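You operate a simulated robot arm through the tools that you are given. There is no shell and no other tool.

The job below is to be done with a simulated robot arm. You get a single attempt, and the scene is never put back.

TASK
Sand the old glue off the jig's key with the folded sandpaper.
Fine: slide it to its stop, knob to HOLD before, FREE after; paper back; key in, bar up. What is to be rubbed or washed off counts as gone when no trace of it is left.

The check looks at the end state, three seconds after you hand in, the way a careful person would. Anything else that was tipped, shoved, dropped, spilled or broken makes it a failure.

THE ROBOT
A 6-joint arm with a two-finger parallel gripper, fixed in place. Base frame: the origin is at the foot of the arm, x ahead of it, y to its left, z up; the work surface is at about z = 780. Readings come in mm, degrees, newtons and seconds.
With the tool pointing down near the work surface it reaches from about 260 to 680 mm from the base axis. Its first joint turns from -66.0 to 66.0 degrees. Payload 2.9 kg.
The tool frame sits at the grasp point between the pads (the TCP): z along the fingers, y along the line on which they close. The tips reach 30 mm beyond it. The gripper opens to 110 mm. The fingers are 20 mm wide and 10 mm thick; the gripper's body (48 by 112 mm) begins 55 mm behind the TCP.
Orientation is that of the tool frame in the base frame, as a unit quaternion [w, x, y, z]. With the fingers straight down and closing along the base's y, the tool's x points along the base's -x, its y along +y and its z along -z.

THE INTERFACE
- The arm moves only by the tool apply_moves. Its arguments are lists of equal length, an entry for each row: "rotation": the turn, a rotation vector about the tool's x, y, z in degrees, a list of three; "translation": the shift along the tool's x, y, z in mm, a list of three; "hand": the opening, from 0 (shut) to 1 (fully open). In form: {"rotation": [[rx, ry, rz], ...], "translation": [[dx, dy, dz], ...], "hand": [hand, ...]}. A call has 1 to 20 rows; each row shifts and turns the commanded pose from where the row before left it, along the tool's axes as they then stand. Each row takes 0.2 s and may step no farther than 50 mm and 8.6 degrees from the row before; otherwise, or with a gripper value out of range, the whole call is refused. Where a pose cannot be reached the arm comes as near as it can. A force on the tool above 40 N (or 10 N above the force at the start of the call, whichever is more), or a blocked arm, ends the call early, and 0.2 s more pass. Each finger travels about 108 mm/s and halts on what it meets, pressing with about 21 N; the grip force reading is that of the motor and also rises with nothing between the fingers. The clock runs only during rows and for 0.2 s after the last one: add rows that do not move to give the fingers time. The reply holds the time, the measured pose of the TCP, the force on the tool along the base axes, the opening and the grip force, in the units named above and with some noise, with the torque about the TCP (base axes, N m) and any sound that the robot's microphone picked up.
- Cameras (640 x 400 px; columns grow to the right, rows downward): "scene" is fixed at [66, 418.1, 1402.7]; the picture's right is [-0.86, -0.50, 0.00], its down [-0.19, 0.33, -0.92] and it looks along [0.46, -0.80, -0.39] (base axes); focal length 314 px, centre (320, 200). "wrist" rides on the gripper at [72, 17, -103] in the tool frame; the picture's right is [-0.23, 0.97, 0.00], its down [-0.76, -0.18, -0.62] and it looks along [-0.61, -0.14, 0.78] (tool axes); focal length 222 px, centre (320, 200). There is no depth. A picture from a camera that has moved, and an enlarged one, comes with that camera's place and axes in the base frame and with its lens.
- grab_frame(camera): a new picture of that camera. No time passes.
- close_up(camera, box): a new picture of the part [left, top, right, bottom] of that camera's present view, enlarged. No time passes.
- job_done(): hands the job in; it is judged then, once.

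Places have to be worked out from the pictures, the camera data and where the tool is seen. Open the gripper and draw the arm clear of the work before you hand the job in, unless the task says otherwise.

The tools are called after ">>>" as a command line: name --argument value ..., lists and objects as JSON in quotes. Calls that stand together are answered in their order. apply_moves: Moves the arm, as the interface text tells. Its arguments: {"type":"object","properties":{"rotation":{"type":"array","items":{"type":"array","items":{"type":"number"}}},"translation":{"type":"array","items":{"type":"array","items":{"type":"number"}}},"hand":{"type":"array","items":{"type":"number"}}},"required":["rotation","translation","hand"]} The other tools are called the same way: grab_frame (camera) takes a picture; close_up (camera, box) takes an enlarged picture of a part of a camera's view; job_done () hands the job in.

At the start:

```text
clock: 0.0
ee_pos: [449.2, -92.1, 1138.1]
tcp_rot: [0.0, 0.0, 1.0, 0.0]
ft_force: [-0.4, 0.5, -1.0]
moment: [0.01, 0.01, -0.01]
grip_width: 110.3
finger_force: 0.2
```

scene: 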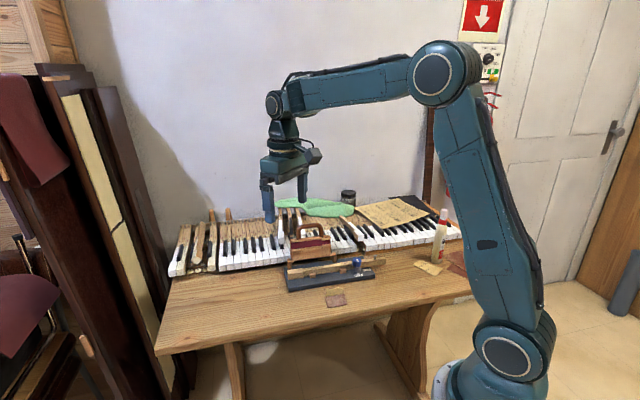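
wrist: 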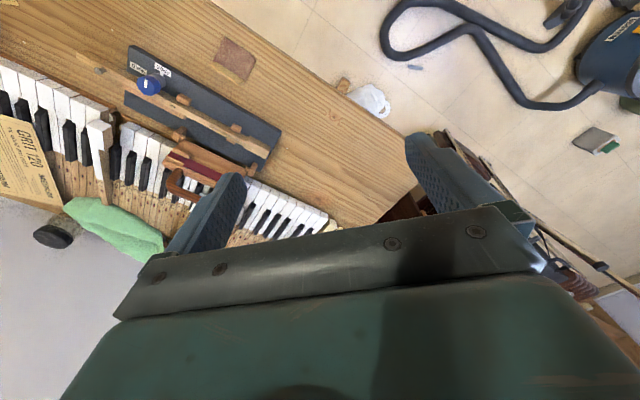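

I start by looking closely at the jig and the bench in both cameras before moving anything.

>>> close_up --camera "scene" --box '[260, 190, 480, 320]'

>>> close_up --camera "wrist" --box '[60, 20, 300, 200]'

>>> close_up --camera "scene" --box '[280, 220, 400, 310]'

```text
2.91 times, centred on (370, 255) of scene
camera zoom: at [66.0, 418.1, 1402.7], right [-0.86, -0.5, 0.0], down [-0.19, 0.33, -0.92], along [0.46, -0.8, -0.39], focal length 914 px, centre (174, 40)
```

zoom: 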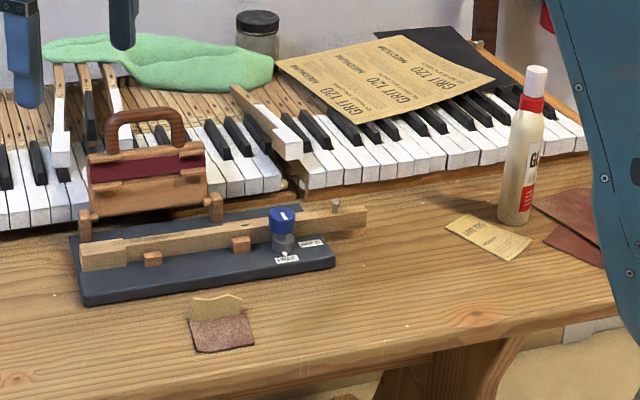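

```text
2.22 times, centred on (180, 110) of wrist
camera zoom: at [376.9, -75.4, 1241.4], right [0.23, 0.97, 0.0], down [0.76, -0.18, 0.62], along [0.61, -0.14, -0.78], focal length 494 px, centre (631, 400)
```

zoom: 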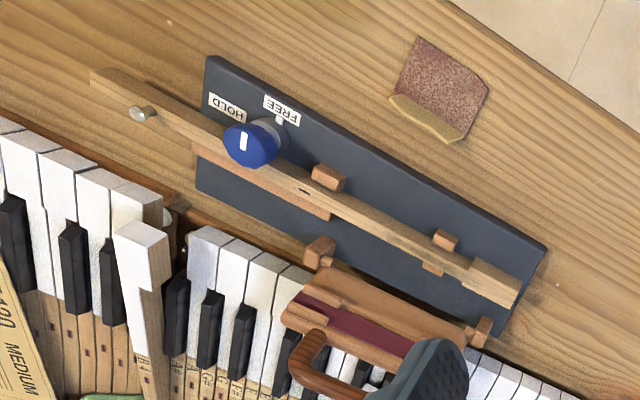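

```text
4.44 times, centred on (340, 265) of scene
camera zoom: at [66.0, 418.1, 1402.7], right [-0.86, -0.5, 0.0], down [-0.19, 0.33, -0.92], along [0.46, -0.8, -0.39], focal length 1396 px, centre (231, -89)
```

zoom: 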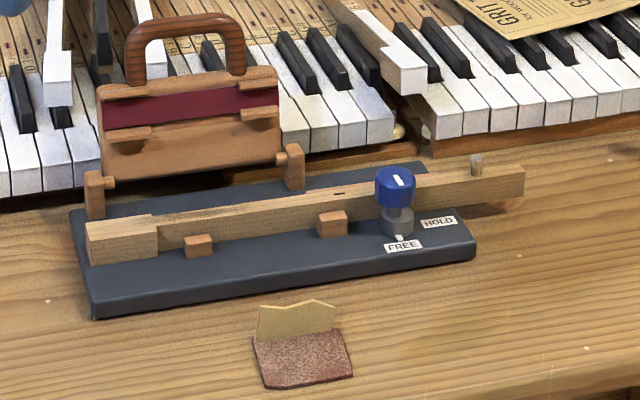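

The jig plate appears to lie at about 45°, from about (333,-390) to (607,-274), with the folded sandpaper near (393,-237). I'll rotate the tool 45° to line up with the jig and move above it for a better look, keeping high.

>>> apply_moves --rotation '[[0, 0, -7.5], [0, 0, -7.5], [0, 0, -7.5], [0, 0, -7.5], [0, 0, -7.5], [0, 0, -7.5], [0, 0, 0], [0, 0, 0], [0, 0, 0], [0, 0, 0], [0, 0, 0], [0, 0, 0], [0, 0, 0]]' --translation '[[0, 0, 0], [0, 0, 0], [0, 0, 0], [0, 0, 0], [0, 0, 0], [0, 0, 0], [33.6, -29.3, 6.8], [33.6, -29.3, 6.8], [33.6, -29.3, 6.8], [33.6, -29.3, 6.8], [33.6, -29.3, 6.8], [33.6, -29.3, 6.8], [0, 0, 0]]' --hand '[1, 1, 1, 1, 1, 1, 1, 1, 1, 1, 1, 1, 1]'

```text
clock: 2.8
ee_pos: [429.5, -364.0, 1098.7]
tcp_rot: [0.001, -0.383, 0.924, 0.001]
ft_force: [1.1, 0.1, 0.0]
moment: [0.05, -0.02, 0.03]
grip_width: 110.1
finger_force: 0.1
```

The arm reached the viewing pose; I now take a picture from the wrist and the scene.

>>> grab_frame --camera "wrist"

>>> grab_frame --camera "scene"

```text
taken
camera wrist: at [366.5, -401.4, 1201.6], right [-0.53, 0.85, 0.0], down [0.66, 0.41, 0.62], along [0.53, 0.33, -0.78], focal length 222 px, centre (320, 200)
```

wrist: 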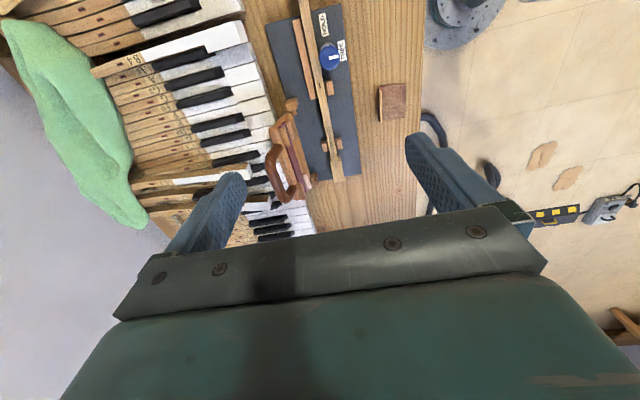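

```text
taken
```

scene: 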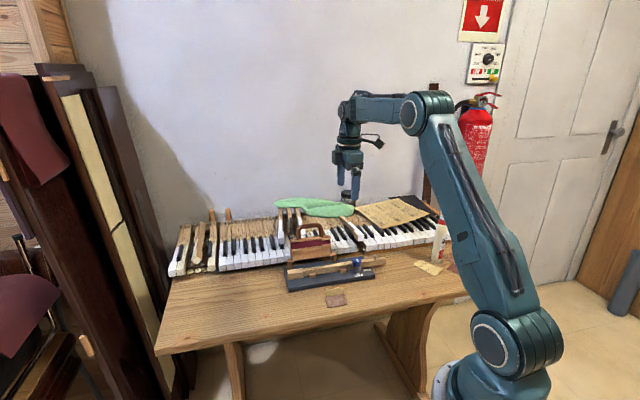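

>>> close_up --camera "wrist" --box '[240, 0, 420, 112]'

>>> close_up --camera "wrist" --box '[240, 80, 400, 200]'

>>> close_up --camera "scene" --box '[280, 215, 390, 310]'

```text
3.56 times, centred on (330, 56) of wrist
camera zoom: at [366.5, -401.4, 1201.6], right [-0.53, 0.85, 0.0], down [0.66, 0.41, 0.62], along [0.53, 0.33, -0.78], focal length 790 px, centre (284, 712)
```

zoom: 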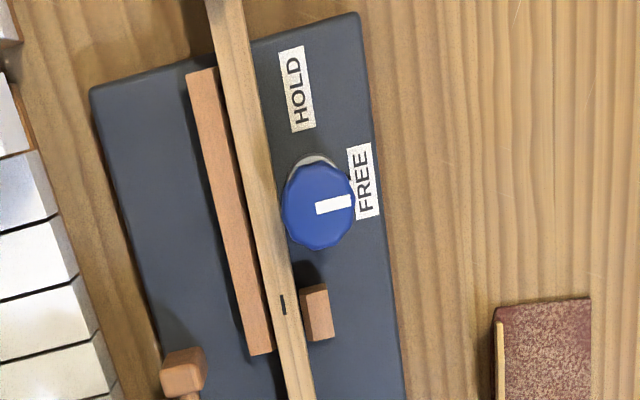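

```text
3.33 times, centred on (320, 140) of wrist
camera zoom: at [366.5, -401.4, 1201.6], right [-0.53, 0.85, 0.0], down [0.66, 0.41, 0.62], along [0.53, 0.33, -0.78], focal length 740 px, centre (320, 400)
```

zoom: 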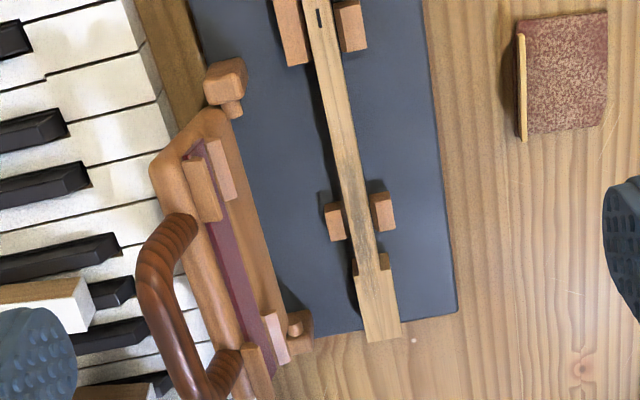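

```text
4.21 times, centred on (335, 262) of scene
camera zoom: at [66.0, 418.1, 1402.7], right [-0.86, -0.5, 0.0], down [-0.19, 0.33, -0.92], along [0.46, -0.8, -0.39], focal length 1323 px, centre (257, -63)
```

zoom: 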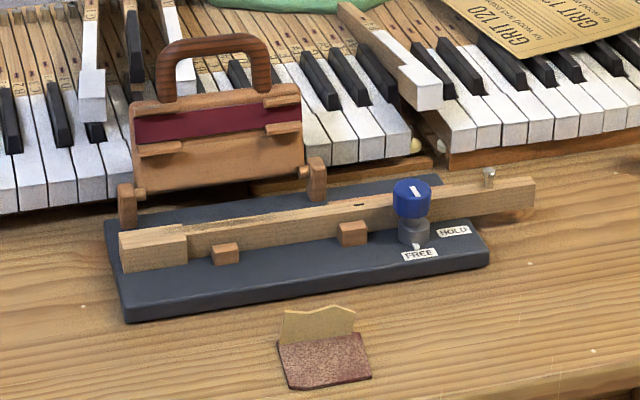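

I see a greyish smear on the key's top near the head blocks; I enlarge that region further along with the knob and pin end.

>>> close_up --camera "wrist" --box '[300, 95, 364, 185]'

>>> close_up --camera "wrist" --box '[290, 0, 354, 40]'

>>> close_up --camera "scene" --box '[284, 255, 334, 290]'

>>> close_up --camera "scene" --box '[330, 245, 390, 290]'

```text
4.44 times, centred on (332, 140) of wrist
camera zoom: at [366.5, -401.4, 1201.6], right [-0.53, 0.85, 0.0], down [0.66, 0.41, 0.62], along [0.53, 0.33, -0.78], focal length 987 px, centre (267, 467)
```

zoom: 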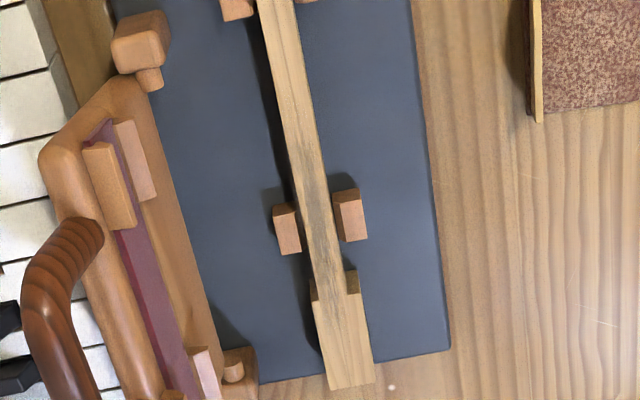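

```text
10.00 times, centred on (322, 20) of wrist
camera zoom: at [366.5, -401.4, 1201.6], right [-0.53, 0.85, 0.0], down [0.66, 0.41, 0.62], along [0.53, 0.33, -0.78], focal length 2221 px, centre (300, 2000)
```

zoom: 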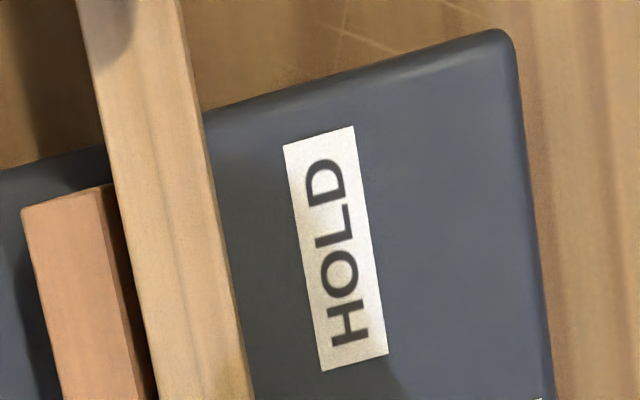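

```text
11.43 times, centred on (309, 272) of scene
camera zoom: at [66.0, 418.1, 1402.7], right [-0.86, -0.5, 0.0], down [-0.19, 0.33, -0.92], along [0.46, -0.8, -0.39], focal length 3591 px, centre (446, -629)
```

zoom: 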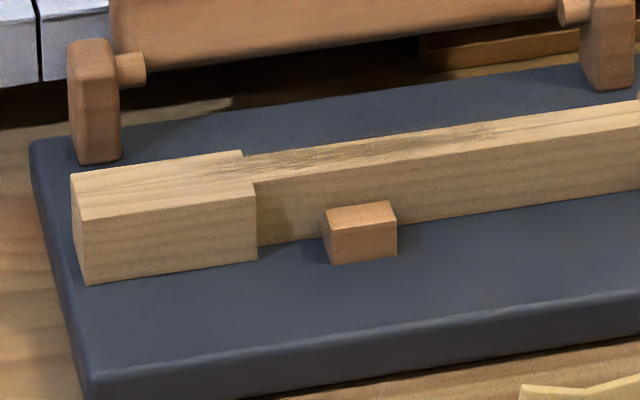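

```text
8.89 times, centred on (360, 268) of scene
camera zoom: at [66.0, 418.1, 1402.7], right [-0.86, -0.5, 0.0], down [-0.19, 0.33, -0.92], along [0.46, -0.8, -0.39], focal length 2793 px, centre (-36, -400)
```

zoom: 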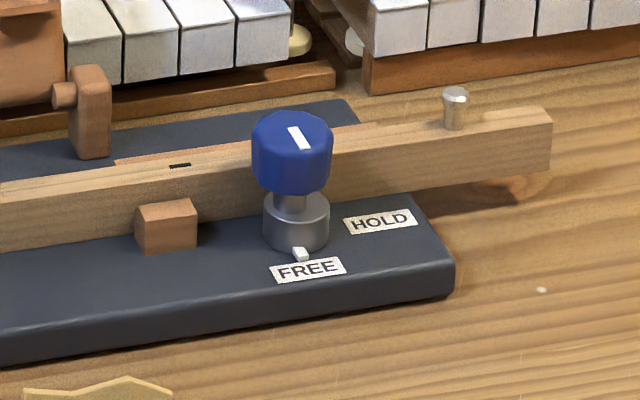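

The grey streaks just ahead of the head look like the candidate glue; I zoom in hard on the key's top and on the knob/pin details to make sure.

>>> close_up --camera "scene" --box '[288, 260, 320, 280]'

>>> close_up --camera "scene" --box '[316, 255, 348, 275]'

>>> close_up --camera "wrist" --box '[310, 120, 358, 150]'

>>> close_up --camera "wrist" --box '[310, 150, 358, 190]'

```text
16.00 times, centred on (304, 270) of scene
camera zoom: at [66.0, 418.1, 1402.7], right [-0.86, -0.5, 0.0], down [-0.19, 0.33, -0.92], along [0.46, -0.8, -0.39], focal length 5027 px, centre (576, -920)
```

zoom: 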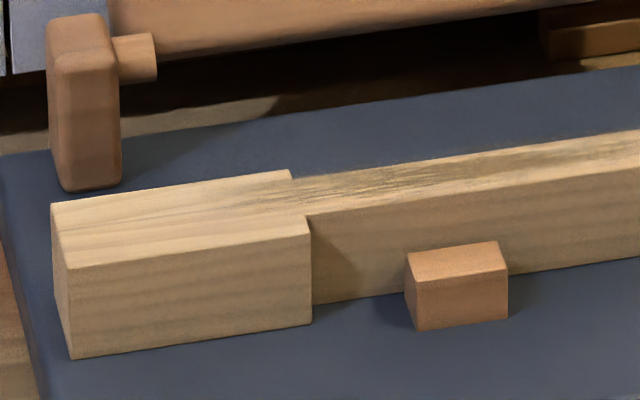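

```text
16.00 times, centred on (332, 265) of scene
camera zoom: at [66.0, 418.1, 1402.7], right [-0.86, -0.5, 0.0], down [-0.19, 0.33, -0.92], along [0.46, -0.8, -0.39], focal length 5027 px, centre (128, -840)
```

zoom: 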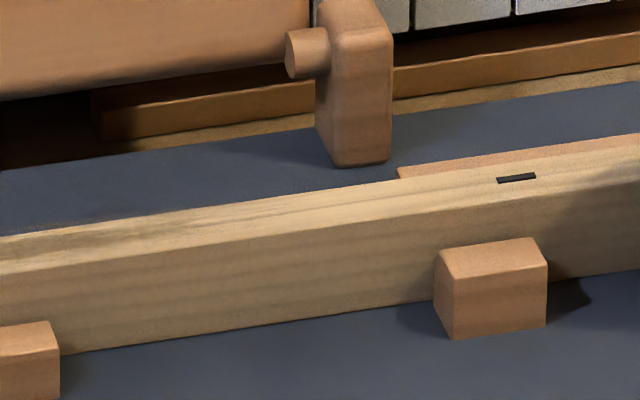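

```text
13.33 times, centred on (334, 135) of wrist
camera zoom: at [366.5, -401.4, 1201.6], right [-0.53, 0.85, 0.0], down [0.66, 0.41, 0.62], along [0.53, 0.33, -0.78], focal length 2962 px, centre (133, 1067)
```

zoom: 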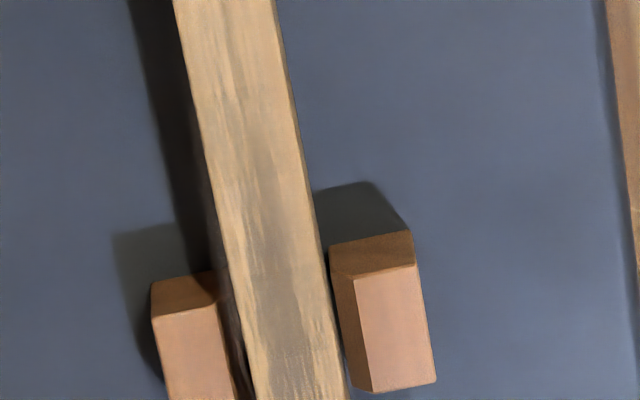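

```text
10.00 times, centred on (334, 170) of wrist
camera zoom: at [366.5, -401.4, 1201.6], right [-0.53, 0.85, 0.0], down [0.66, 0.41, 0.62], along [0.53, 0.33, -0.78], focal length 2221 px, centre (180, 500)
```

zoom: 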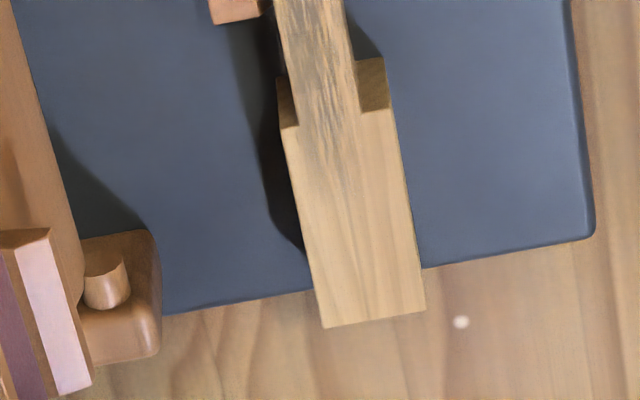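

The glue is a streaky grey patch on the key's top, running from before the head blocks onto the wide head. The head's shoulders have about 19 mm of travel before they meet those blocks, and that is the stop. I'll run an idle row to check the pose noise, then take a picture.

>>> apply_moves --rotation '[[0, 0, 0], [0, 0, 0]]' --translation '[[0, 0, 0], [0, 0, 0]]' --hand '[1, 1]'

```text
clock: 3.4
ee_pos: [429.0, -361.5, 1097.9]
tcp_rot: [-0.001, -0.383, 0.924, 0.0]
ft_force: [-0.2, 0.4, 0.4]
moment: [-0.01, 0.0, -0.04]
grip_width: 110.2
finger_force: 0.1
```

Noise is about 1–2 mm. I'll close the hand and travel at a safe height along the jig to beyond the key's head end, then check alignment.

>>> apply_moves --rotation '[[0, 0, 0], [0, 0, 0], [0, 0, 0], [0, 0, 0], [0, 0, 0], [0, 0, 0]]' --translation '[[-41.4, -0.8, 26], [-41.4, -0.8, 26], [-41.4, -0.8, 26], [-41.4, -0.8, 26], [-41.4, -0.8, 26], [0, 0, 0]]' --hand '[0, 0, 0, 0, 0, 0]'

>>> grab_frame --camera "wrist"

>>> close_up --camera "scene" --box '[260, 180, 400, 300]'

```text
clock: 4.8
ee_pos: [581.1, -214.3, 967.4]
tcp_rot: [0.0, -0.382, 0.924, 0.0]
ft_force: [-1.0, -0.4, -0.2]
moment: [0.02, 0.03, -0.01]
grip_width: 0.0
finger_force: 21.1
```

```text
taken
camera wrist: at [517.1, -253.6, 1071.4], right [-0.53, 0.85, 0.0], down [0.66, 0.41, 0.62], along [0.53, 0.33, -0.78], focal length 222 px, centre (320, 200)
```

wrist: 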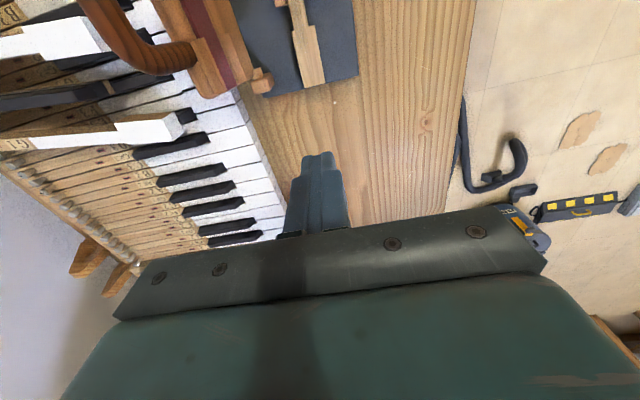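

```text
3.33 times, centred on (330, 240) of scene
camera zoom: at [66.0, 418.2, 1402.7], right [-0.86, -0.5, 0.0], down [-0.19, 0.33, -0.92], along [0.46, -0.8, -0.39], focal length 1047 px, centre (287, 67)
```

zoom: 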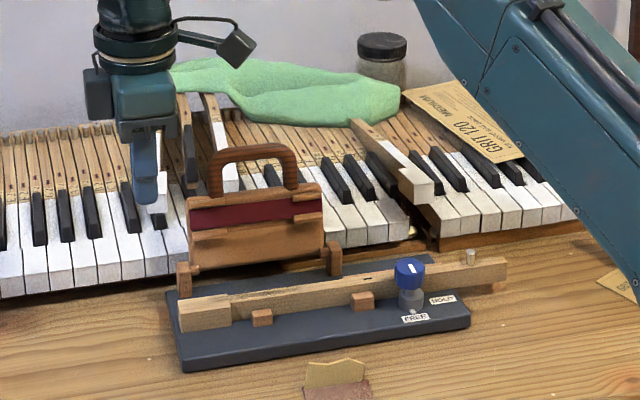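

Head end is centred at about (560.5,-234.2); the closed fingers are 18 mm beyond it and laterally aligned. I'll descend to tips at about z=806 beside the head end.

>>> apply_moves --rotation '[[0, 0, 0], [0, 0, 0], [0, 0, 0], [0, 0, 0], [0, 0, 0]]' --translation '[[0, 0, 40], [0, 0, 40], [0, 0, 30], [0, 0, 20], [0, 0, 0]]' --hand '[0, 0, 0, 0, 0]'

>>> close_up --camera "wrist" --box '[220, 0, 420, 200]'

>>> close_up --camera "scene" --box '[260, 215, 340, 300]'

```text
clock: 6.0
ee_pos: [581.7, -215.8, 836.6]
tcp_rot: [0.0, -0.383, 0.924, 0.0]
ft_force: [0.7, -0.4, 0.5]
moment: [-0.02, 0.0, 0.0]
grip_width: 0.0
finger_force: 20.5
```

```text
2.00 times, centred on (320, 100) of wrist
camera zoom: at [517.9, -255.0, 939.6], right [-0.53, 0.85, 0.0], down [0.66, 0.41, 0.62], along [0.53, 0.33, -0.78], focal length 444 px, centre (320, 400)
```

zoom: 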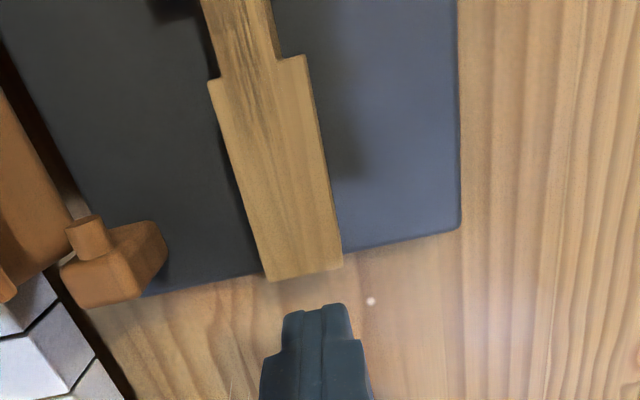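

```text
4.71 times, centred on (300, 258) of scene
camera zoom: at [66.0, 418.1, 1402.7], right [-0.86, -0.5, 0.0], down [-0.19, 0.33, -0.92], along [0.46, -0.8, -0.39], focal length 1479 px, centre (414, -71)
```

zoom: 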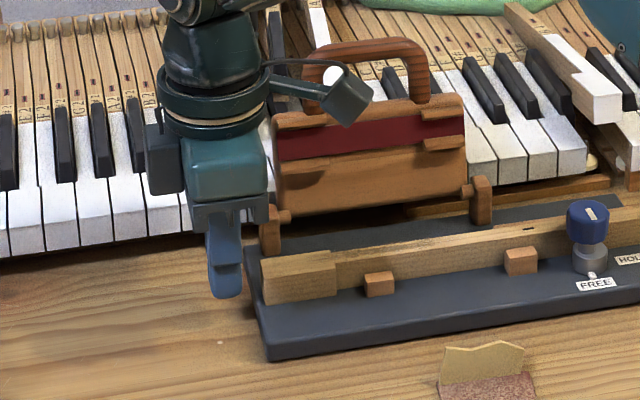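

Fingers are beside the head end and aligned with it. I'll now approach and push along the key's axis towards the blocks in small steps, watching the force.

>>> apply_moves --rotation '[[0, 0, 0], [0, 0, 0], [0, 0, 0], [0, 0, 0], [0, 0, 0], [0, 0, 0]]' --translation '[[10, 0, 0], [4, 0, 0], [2, 0, 0], [2, 0, 0], [2, 0, 0], [2, 0, 0]]' --hand '[0, 0, 0, 0, 0, 0]'

>>> close_up --camera "wrist" --box '[220, 0, 420, 200]'

```text
clock: 7.4
ee_pos: [564.7, -231.5, 838.2]
tcp_rot: [0.0, -0.383, 0.924, 0.001]
ft_force: [-0.1, 0.3, -0.7]
moment: [0.03, -0.01, 0.03]
grip_width: 0.2
finger_force: 21.5
```

```text
2.00 times, centred on (320, 100) of wrist
camera zoom: at [501.8, -269.6, 941.2], right [-0.53, 0.85, 0.0], down [0.66, 0.41, 0.62], along [0.53, 0.33, -0.78], focal length 444 px, centre (320, 400)
```

zoom: 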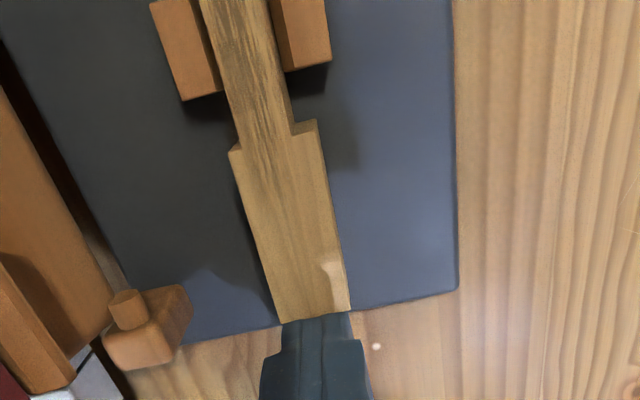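

The finger is right at the head end now, with about the full gap to the blocks remaining. I continue in 2 mm steps.

>>> apply_moves --rotation '[[0, 0, 0], [0, 0, 0], [0, 0, 0], [0, 0, 0]]' --translation '[[2, 0, 0], [2, 0, 0], [2, 0, 0], [2, 0, 0]]' --hand '[0, 0, 0, 0]'

>>> close_up --camera "wrist" --box '[220, 0, 420, 200]'

```text
clock: 8.4
ee_pos: [560.5, -236.2, 836.5]
tcp_rot: [0.0, -0.382, 0.924, 0.0]
ft_force: [0.3, 0.4, 0.2]
moment: [0.02, 0.02, 0.01]
grip_width: 0.0
finger_force: 21.0
```

```text
2.00 times, centred on (320, 100) of wrist
camera zoom: at [496.1, -275.4, 940.2], right [-0.53, 0.85, 0.0], down [0.66, 0.41, 0.62], along [0.53, 0.33, -0.78], focal length 444 px, centre (320, 400)
```

zoom: 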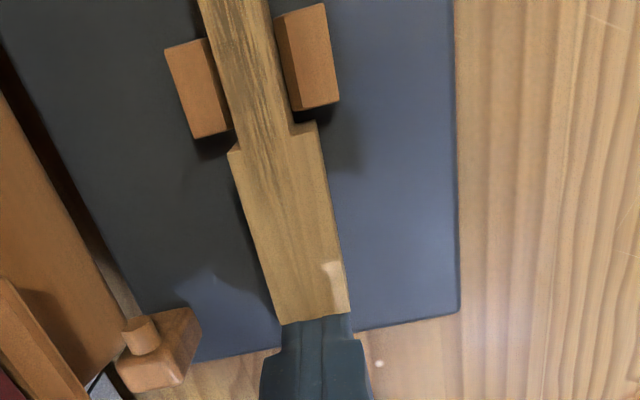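

The key is sliding freely (no notable force) and the gap to the blocks is closing. I continue carefully with smaller steps.

>>> apply_moves --rotation '[[0, 0, 0], [0, 0, 0], [0, 0, 0], [0, 0, 0]]' --translation '[[2, 0, 0], [1.5, 0, 0], [1, 0, 0], [1, 0, 0]]' --hand '[0, 0, 0, 0]'

>>> close_up --camera "wrist" --box '[270, 20, 370, 120]'

```text
clock: 9.4
ee_pos: [557.5, -240.4, 836.9]
tcp_rot: [0.002, -0.385, 0.923, 0.0]
ft_force: [6.7, 7.3, 4.8]
moment: [0.14, -0.13, -0.03]
grip_width: 0.0
finger_force: 21.2
```

```text
4.00 times, centred on (320, 70) of wrist
camera zoom: at [493.4, -278.2, 941.5], right [-0.53, 0.85, 0.0], down [0.66, 0.42, 0.63], along [0.53, 0.33, -0.78], focal length 888 px, centre (320, 720)
```

zoom: 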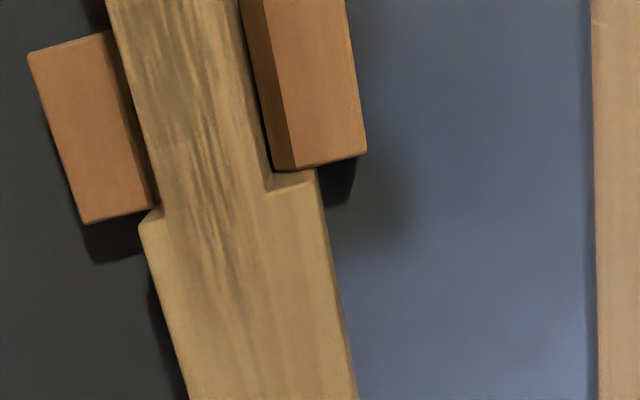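

A 10 N push-back along the axis appeared with the shoulders right at the blocks: the key is at its stop. I back off and lift clear.

>>> apply_moves --rotation '[[0, 0, 0], [0, 0, 0], [0, 0, 0], [0, 0, 0], [0, 0, 0], [0, 0, 0]]' --translation '[[-5, 0, 0], [-20, 0, 0], [0, 0, -40], [0, 0, -45], [0, 0, -45], [0, 0, 0]]' --hand '[0, 0, 0, 0, 0, 0]'

>>> close_up --camera "scene" --box '[280, 240, 400, 300]'

>>> close_up --camera "wrist" --box '[240, 0, 400, 100]'

```text
clock: 10.8
ee_pos: [575.6, -222.2, 968.6]
tcp_rot: [0.001, -0.383, 0.924, -0.001]
ft_force: [0.5, 0.4, -0.3]
moment: [0.0, 0.04, 0.0]
grip_width: 0.0
finger_force: 20.9
```

```text
5.33 times, centred on (340, 270) of scene
camera zoom: at [66.0, 418.1, 1402.7], right [-0.86, -0.5, 0.0], down [-0.19, 0.33, -0.92], along [0.46, -0.8, -0.39], focal length 1676 px, centre (213, -173)
```

zoom: 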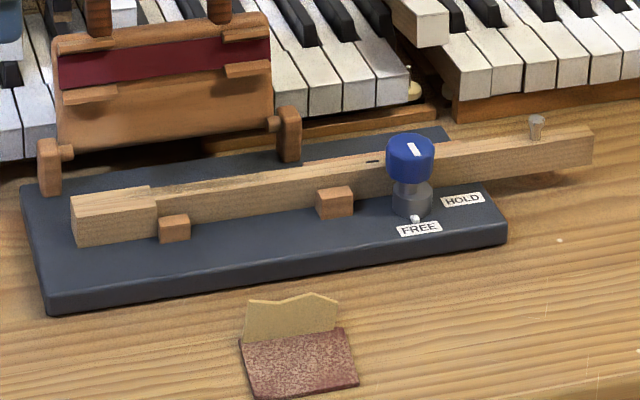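

```text
4.00 times, centred on (320, 50) of wrist
camera zoom: at [512.4, -260.7, 1071.7], right [-0.53, 0.85, 0.0], down [0.66, 0.41, 0.62], along [0.53, 0.33, -0.78], focal length 888 px, centre (320, 800)
```

zoom: 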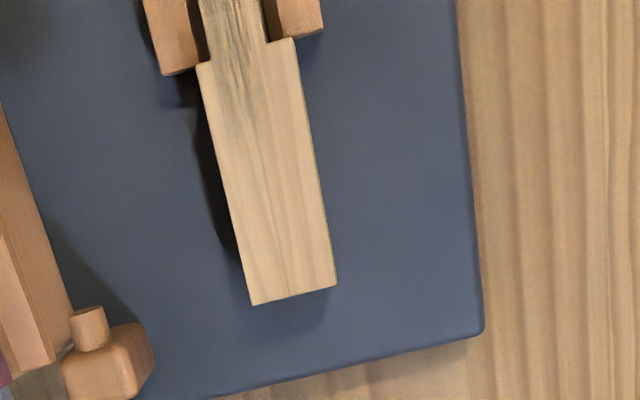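

The shoulders sit against both blocks, so the key is at its stop. Next is the knob at about (390,-374), top at z≈843. I'll turn the tool by -90° so I can grip the knob along the jig's axis and then twist +90° to HOLD, and travel above it.

>>> apply_moves --rotation '[[0, 0, 8.2], [0, 0, 8.2], [0, 0, 8.2], [0, 0, 8.2], [0, 0, 8.2], [0, 0, 8.2], [0, 0, 8.2], [0, 0, 8.2], [0, 0, 8.2], [0, 0, 8.2], [0, 0, 8.0], [0, 0, 0], [0, 0, 0], [0, 0, 0], [0, 0, 0], [0, 0, 0], [0, 0, 0], [0, 0, 0]]' --translation '[[0, 0, 0], [0, 0, 0], [0, 0, 0], [0, 0, 0], [0, 0, 0], [0, 0, 0], [0, 0, 0], [0, 0, 0], [0, 0, 0], [0, 0, 0], [0, 0, 0], [4, -39.75, 6], [4, -39.75, 6], [4, -39.75, 6], [4, -39.75, 6], [4, -39.75, 6], [4, -39.75, 6], [0, 0, 0]]' --hand '[0, 0, 0, 0, 0, 0, 0, 0, 0, 0, 0, 0, 0, 0, 0.3, 0.6, 0.6, 0.6]'

>>> grab_frame --camera "wrist"

>>> close_up --camera "scene" --box '[300, 190, 420, 300]'

```text
clock: 14.6
ee_pos: [387.4, -377.2, 931.2]
tcp_rot: [0.0, 0.382, 0.924, -0.001]
ft_force: [0.3, -0.5, 0.5]
moment: [-0.03, 0.0, 0.03]
grip_width: 66.1
finger_force: 0.2
```

```text
taken
camera wrist: at [346.7, -312.3, 1034.4], right [0.85, 0.53, 0.0], down [0.41, -0.66, 0.62], along [0.33, -0.53, -0.78], focal length 222 px, centre (320, 200)
```

wrist: 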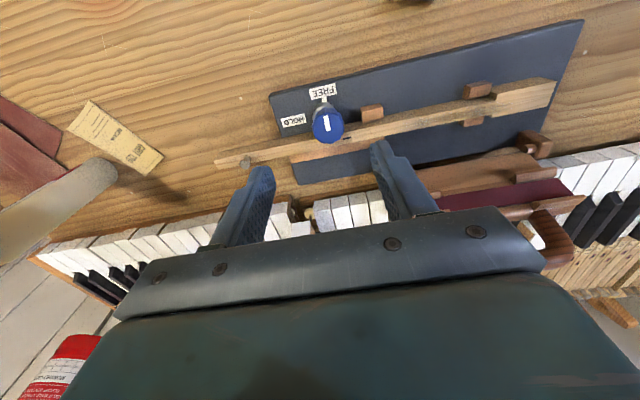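

```text
3.64 times, centred on (360, 245) of scene
camera zoom: at [66.0, 418.1, 1402.7], right [-0.86, -0.5, 0.0], down [-0.19, 0.33, -0.92], along [0.46, -0.8, -0.39], focal length 1143 px, centre (174, 36)
```

zoom: 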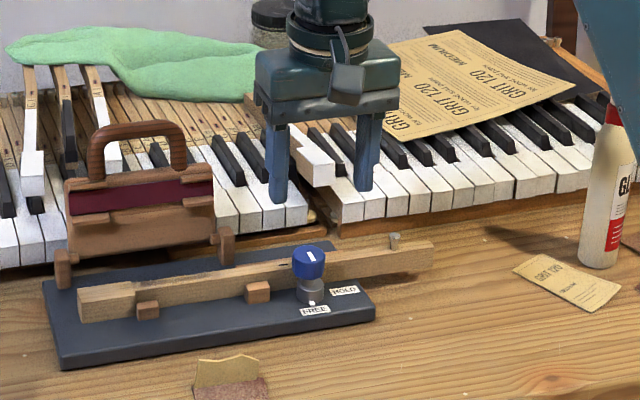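

I'm roughly above the knob; I zoom in for exact alignment before lowering.

>>> close_up --camera "wrist" --box '[260, 60, 400, 180]'

>>> close_up --camera "scene" --box '[340, 245, 380, 285]'

```text
3.33 times, centred on (330, 120) of wrist
camera zoom: at [346.7, -312.3, 1034.4], right [0.85, 0.53, 0.0], down [0.41, -0.66, 0.62], along [0.33, -0.53, -0.78], focal length 740 px, centre (287, 467)
```

zoom: 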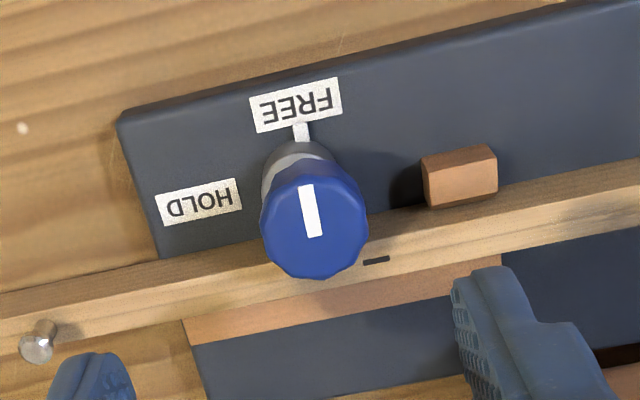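

```text
10.00 times, centred on (360, 265) of scene
camera zoom: at [66.0, 418.1, 1402.7], right [-0.86, -0.5, 0.0], down [-0.19, 0.33, -0.92], along [0.46, -0.8, -0.39], focal length 3142 px, centre (-80, -450)
```

zoom: 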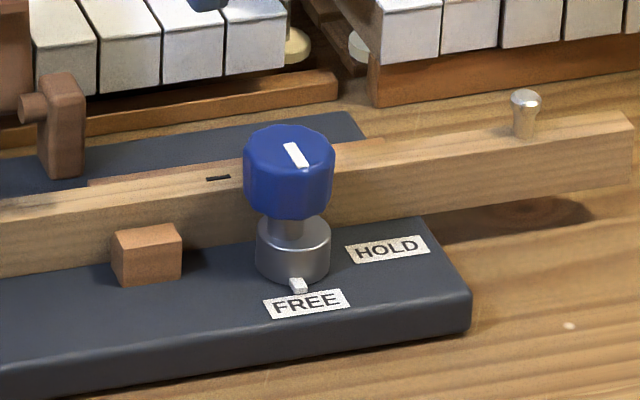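

Relative to the tool, the knob is about 8 mm along tool y and 1 mm along x. I'll correct and lower partway to z≈880 and look again.

>>> apply_moves --rotation '[[0, 0, 0], [0, 0, 0], [0, 0, 0]]' --translation '[[1, 8.2, 20], [0, 0, 30], [0, 0, 0]]' --hand '[0.6, 0.6, 0.6]'

>>> close_up --camera "wrist" --box '[220, 60, 420, 185]'

>>> close_up --camera "scene" --box '[320, 215, 400, 285]'

```text
clock: 15.4
ee_pos: [392.7, -370.2, 879.8]
tcp_rot: [0.0, 0.383, 0.924, 0.0]
ft_force: [0.2, -0.1, -0.3]
moment: [0.0, -0.03, 0.03]
grip_width: 66.1
finger_force: 0.1
```

```text
3.20 times, centred on (320, 122) of wrist
camera zoom: at [352.9, -306.3, 983.7], right [0.85, 0.53, 0.0], down [0.41, -0.66, 0.62], along [0.33, -0.53, -0.78], focal length 711 px, centre (320, 448)
```

zoom: 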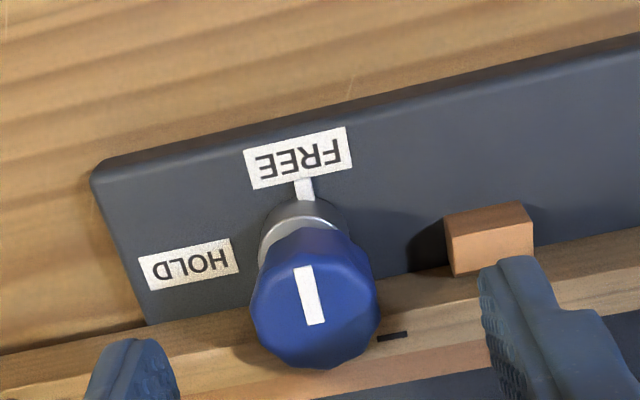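

```text
5.71 times, centred on (360, 250) of scene
camera zoom: at [66.0, 418.1, 1402.7], right [-0.86, -0.5, 0.0], down [-0.19, 0.33, -0.92], along [0.46, -0.8, -0.39], focal length 1796 px, centre (91, -86)
```

zoom: 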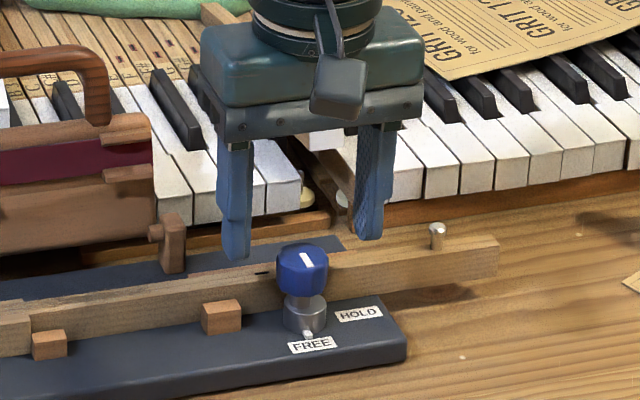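

The knob is centred within about 2.5 mm. I lower so the tips reach z≈827, around the blue head and above the key top, then close.

>>> apply_moves --rotation '[[0, 0, 0], [0, 0, 0], [0, 0, 0]]' --translation '[[2, 0, 10], [0, 0, 12], [0, 0, 0]]' --hand '[0.6, 0.6, 0.6]'

>>> close_up --camera "wrist" --box '[220, 80, 420, 205]'

>>> close_up --camera "scene" --box '[320, 215, 400, 285]'

```text
clock: 16.2
ee_pos: [391.3, -365.7, 857.9]
tcp_rot: [0.0, 0.383, 0.924, 0.0]
ft_force: [-0.5, -0.1, 0.9]
moment: [0.01, 0.0, 0.02]
grip_width: 65.8
finger_force: 0.0
```

```text
3.20 times, centred on (320, 142) of wrist
camera zoom: at [351.0, -302.8, 962.0], right [0.85, 0.53, 0.0], down [0.41, -0.66, 0.62], along [0.33, -0.53, -0.78], focal length 711 px, centre (320, 384)
```

zoom: 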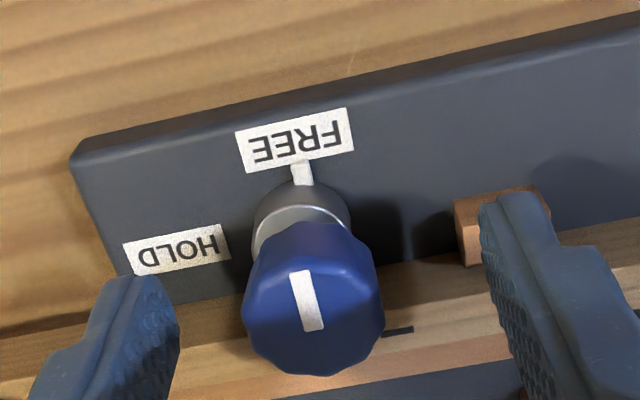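

```text
5.71 times, centred on (360, 250) of scene
camera zoom: at [66.0, 418.1, 1402.7], right [-0.86, -0.5, 0.0], down [-0.19, 0.33, -0.92], along [0.46, -0.8, -0.39], focal length 1796 px, centre (91, -86)
```

zoom: 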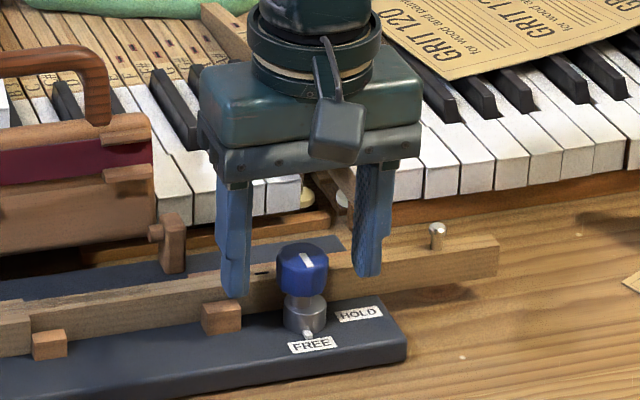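

The knob is centred between the fingers. Closing the grip on it now.

>>> apply_moves --rotation '[[0, 0, 0], [0, 0, 0], [0, 0, 0], [0, 0, 0]]' --translation '[[0, 0, 0], [0, 0, 0], [0, 0, 0], [0, 0, 0]]' --hand '[0.4, 0.2, 0.1, 0.1]'

>>> close_up --camera "wrist" --box '[220, 80, 420, 205]'

```text
clock: 17.2
ee_pos: [389.2, -368.2, 857.6]
tcp_rot: [0.0, 0.384, 0.923, -0.001]
ft_force: [-12.7, -13.3, -0.5]
moment: [-0.28, 0.18, -0.06]
grip_width: 28.2
finger_force: 21.1
```

```text
3.20 times, centred on (320, 142) of wrist
camera zoom: at [349.9, -304.0, 962.0], right [0.85, 0.52, 0.0], down [0.41, -0.67, 0.62], along [0.33, -0.53, -0.78], focal length 711 px, centre (320, 384)
```

zoom: 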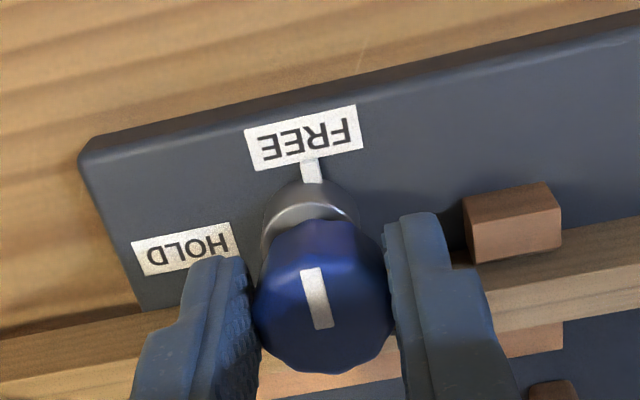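

Gripped (28.2 mm), but the sideways reaction of about 18 N shows I'm off-centre by 1–2 mm along tool y. I shift the command by -1.5 mm to relieve it.

>>> apply_moves --rotation '[[0, 0, 0], [0, 0, 0], [0, 0, 0]]' --translation '[[0, -1.0, 0], [0, -0.7, 0], [0, 0, 0]]' --hand '[0.1, 0.1, 0.1]'

```text
clock: 18.0
ee_pos: [388.5, -367.0, 858.7]
tcp_rot: [-0.002, 0.382, 0.924, 0.001]
ft_force: [-15.6, -4.0, -0.4]
moment: [-0.08, 0.27, -0.05]
grip_width: 28.2
finger_force: 21.0
```

The force along the axis eased somewhat. I shift another -1.5 mm along tool y and check again.

>>> apply_moves --rotation '[[0, 0, 0], [0, 0, 0], [0, 0, 0]]' --translation '[[0, -0.8, 0], [0, -0.7, 0], [0, 0, 0]]' --hand '[0.1, 0.1, 0.1]'

>>> close_up --camera "wrist" --box '[220, 80, 420, 205]'

```text
clock: 18.8
ee_pos: [388.8, -369.0, 858.5]
tcp_rot: [-0.001, 0.382, 0.924, 0.002]
ft_force: [-7.4, 10.4, 5.4]
moment: [0.32, 0.21, 0.0]
grip_width: 28.2
finger_force: 20.9
```

```text
3.20 times, centred on (320, 142) of wrist
camera zoom: at [349.1, -304.9, 962.2], right [0.85, 0.53, 0.0], down [0.42, -0.66, 0.62], along [0.33, -0.53, -0.78], focal length 711 px, centre (320, 384)
```

zoom: 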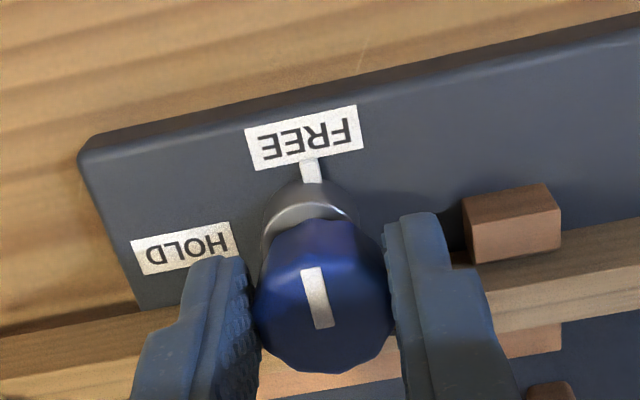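

Along the axis it is balanced now; the remaining ~12 N is along tool +x. I shift +1.2 mm along x to relieve.

>>> apply_moves --rotation '[[0, 0, 0], [0, 0, 0], [0, 0, 0]]' --translation '[[0.6, 0, 0], [0.6, 0, 0], [0, 0, 0]]' --hand '[0.1, 0.1, 0.1]'

```text
clock: 19.6
ee_pos: [388.4, -367.9, 858.8]
tcp_rot: [0.0, 0.382, 0.924, 0.0]
ft_force: [-1.4, 11.1, 1.7]
moment: [0.27, 0.08, 0.01]
grip_width: 28.2
finger_force: 20.8
```

Force is down to roughly 11 N; one more small trim (+0.8 x, +0.5 y) before twisting.

>>> apply_moves --rotation '[[0, 0, 0], [0, 0, 0], [0, 0, 0]]' --translation '[[0.8, 0.5, 0], [0, 0, 0], [0, 0, 0]]' --hand '[0.1, 0.1, 0.1]'

```text
clock: 20.4
ee_pos: [389.3, -367.6, 859.5]
tcp_rot: [0.001, 0.383, 0.924, 0.0]
ft_force: [12.7, 2.0, -0.4]
moment: [-0.11, -0.29, 0.0]
grip_width: 28.4
finger_force: 20.3
```

Slight over-correction; I trim back by half and check once more.

>>> apply_moves --rotation '[[0, 0, 0], [0, 0, 0], [0, 0, 0]]' --translation '[[-0.4, 0.6, 0], [0, 0, 0], [0, 0, 0]]' --hand '[0.1, 0.1, 0.1]'

```text
clock: 21.2
ee_pos: [388.0, -367.8, 859.0]
tcp_rot: [0.0, 0.382, 0.924, 0.0]
ft_force: [9.3, -0.7, -1.0]
moment: [-0.1, -0.18, 0.05]
grip_width: 28.0
finger_force: 20.9
```

Residual lateral force is about 9 N, acceptable. I start the twist towards HOLD (tool z negative) gently, checking the response.

>>> apply_moves --rotation '[[0, 0, -5], [0, 0, -5], [0, 0, -5], [0, 0, 0]]' --translation '[[-0.3, 0.5, 0], [0, 0, 0], [0, 0, 0], [0, 0, 0]]' --hand '[0.1, 0.1, 0.1, 0.1]'

>>> close_up --camera "wrist" --box '[220, 80, 420, 205]'

```text
clock: 22.2
ee_pos: [387.6, -367.4, 859.5]
tcp_rot: [-0.001, 0.26, 0.966, 0.0]
ft_force: [-8.5, -6.9, -0.3]
moment: [-0.13, 0.15, -0.03]
grip_width: 28.0
finger_force: 20.8
```

```text
3.20 times, centred on (320, 142) of wrist
camera zoom: at [333.4, -316.7, 962.6], right [0.68, 0.73, 0.0], down [0.57, -0.54, 0.62], along [0.45, -0.43, -0.78], focal length 711 px, centre (320, 384)
```

zoom: 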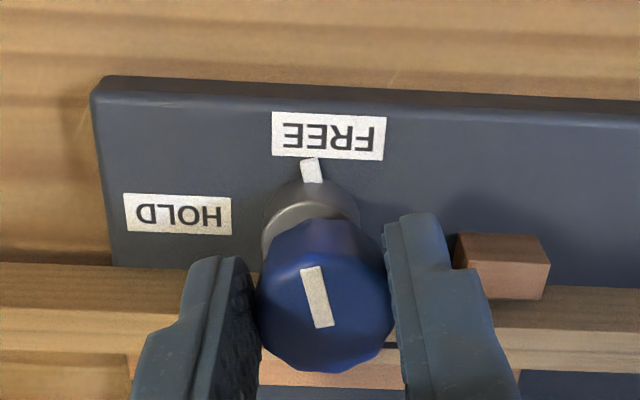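

The knob turns with the gripper (pointer moved off FREE toward HOLD). I continue the twist.

>>> apply_moves --rotation '[[0, 0, -6], [0, 0, -6], [0, 0, -6], [0, 0, -6], [0, 0, -6], [0, 0, 0]]' --translation '[[0, 0, 0], [0, 0, 0], [0, 0, 0], [0, 0, 0], [0, 0, 0], [0, 0, 0]]' --hand '[0.1, 0.1, 0.1, 0.1, 0.1, 0.1]'

>>> close_up --camera "wrist" --box '[220, 80, 420, 205]'

>>> close_up --camera "scene" --box '[330, 235, 390, 290]'

```text
clock: 23.6
ee_pos: [388.4, -368.4, 858.5]
tcp_rot: [0.001, 0.001, 1.0, -0.002]
ft_force: [-7.1, -17.8, 0.1]
moment: [-0.3, 0.27, -0.03]
grip_width: 28.1
finger_force: 20.7
```

```text
3.20 times, centred on (320, 142) of wrist
camera zoom: at [315.7, -350.7, 962.4], right [0.23, 0.97, 0.0], down [0.76, -0.18, 0.62], along [0.61, -0.14, -0.78], focal length 711 px, centre (320, 384)
```

zoom: 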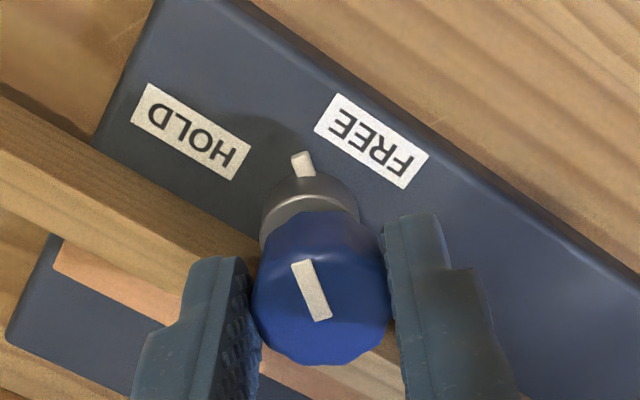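

```text
7.27 times, centred on (360, 262) of scene
camera zoom: at [65.8, 417.7, 1402.9], right [-0.86, -0.5, 0.0], down [-0.19, 0.33, -0.92], along [0.46, -0.8, -0.39], focal length 2285 px, centre (29, -254)
```

zoom: 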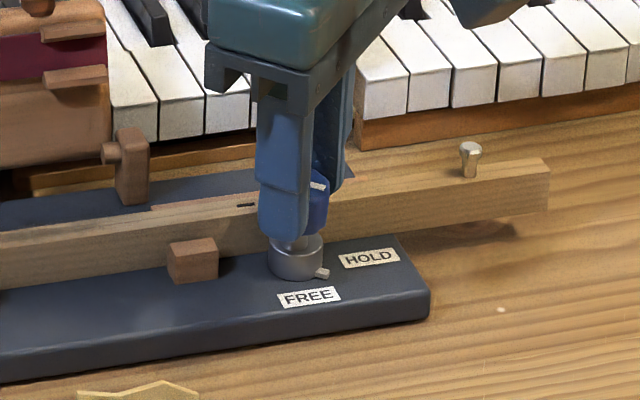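

Halfway to HOLD. I trim the lateral offset (-1 mm along tool y) and continue twisting.

>>> apply_moves --rotation '[[0, 0, 0], [0, 0, -6], [0, 0, -6], [0, 0, -6], [0, 0, -6], [0, 0, 0]]' --translation '[[0.3, -0.9, 0], [0, 0, 0], [0, 0, 0], [0, 0, 0], [0, 0, 0], [0, 0, 0]]' --hand '[0.1, 0.1, 0.1, 0.1, 0.1, 0.1]'

>>> close_up --camera "wrist" --box '[220, 80, 420, 205]'

```text
clock: 25.0
ee_pos: [389.0, -369.2, 858.7]
tcp_rot: [0.0, -0.208, 0.978, 0.001]
ft_force: [-1.0, -15.1, 0.2]
moment: [-0.18, -0.2, -0.02]
grip_width: 28.2
finger_force: 20.8
```

```text
3.20 times, centred on (320, 142) of wrist
camera zoom: at [315.5, -383.0, 962.6], right [-0.19, 0.98, 0.0], down [0.77, 0.15, 0.62], along [0.61, 0.12, -0.78], focal length 711 px, centre (320, 384)
```

zoom: 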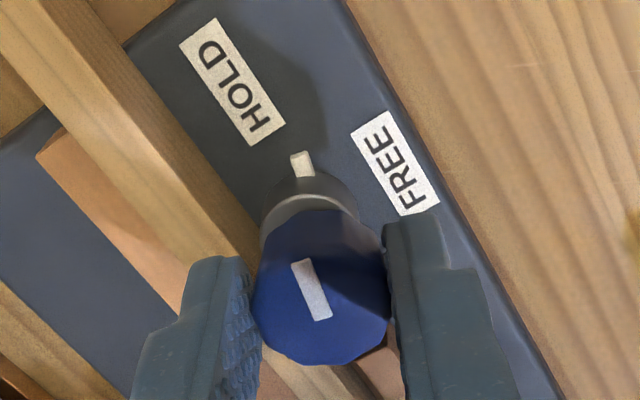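

69° turned so far and the pointer approaches HOLD. I trim and finish the last ~21°.

>>> apply_moves --rotation '[[0, 0, 0], [0, 0, -6], [0, 0, -6], [0, 0, -5], [0, 0, -4], [0, 0, 0]]' --translation '[[0.2, -0.8, 0], [0, 0, 0], [0, 0, 0], [0, 0, 0], [0, 0, 0], [0, 0, 0]]' --hand '[0.1, 0.1, 0.1, 0.1, 0.1, 0.1]'

>>> close_up --camera "wrist" --box '[220, 80, 420, 205]'

>>> close_up --camera "scene" --box '[330, 235, 390, 290]'

```text
clock: 26.4
ee_pos: [390.2, -369.8, 858.6]
tcp_rot: [0.001, -0.384, 0.923, -0.001]
ft_force: [8.7, -10.3, 0.8]
moment: [-0.21, -0.12, -0.13]
grip_width: 28.0
finger_force: 20.7
```

```text
3.20 times, centred on (320, 142) of wrist
camera zoom: at [326.1, -408.5, 962.6], right [-0.53, 0.85, 0.0], down [0.66, 0.42, 0.62], along [0.53, 0.33, -0.78], focal length 711 px, centre (320, 384)
```

zoom: 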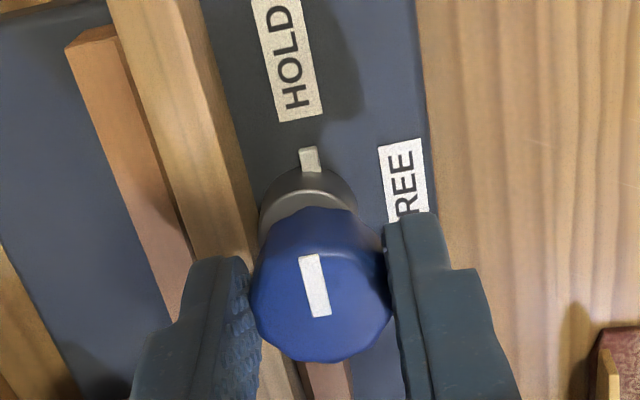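

```text
7.27 times, centred on (360, 262) of scene
camera zoom: at [66.2, 417.9, 1402.8], right [-0.86, -0.5, 0.0], down [-0.19, 0.33, -0.92], along [0.46, -0.8, -0.39], focal length 2285 px, centre (29, -254)
```

zoom: 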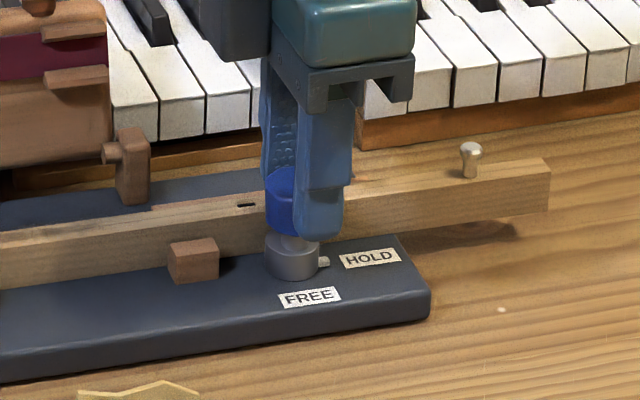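

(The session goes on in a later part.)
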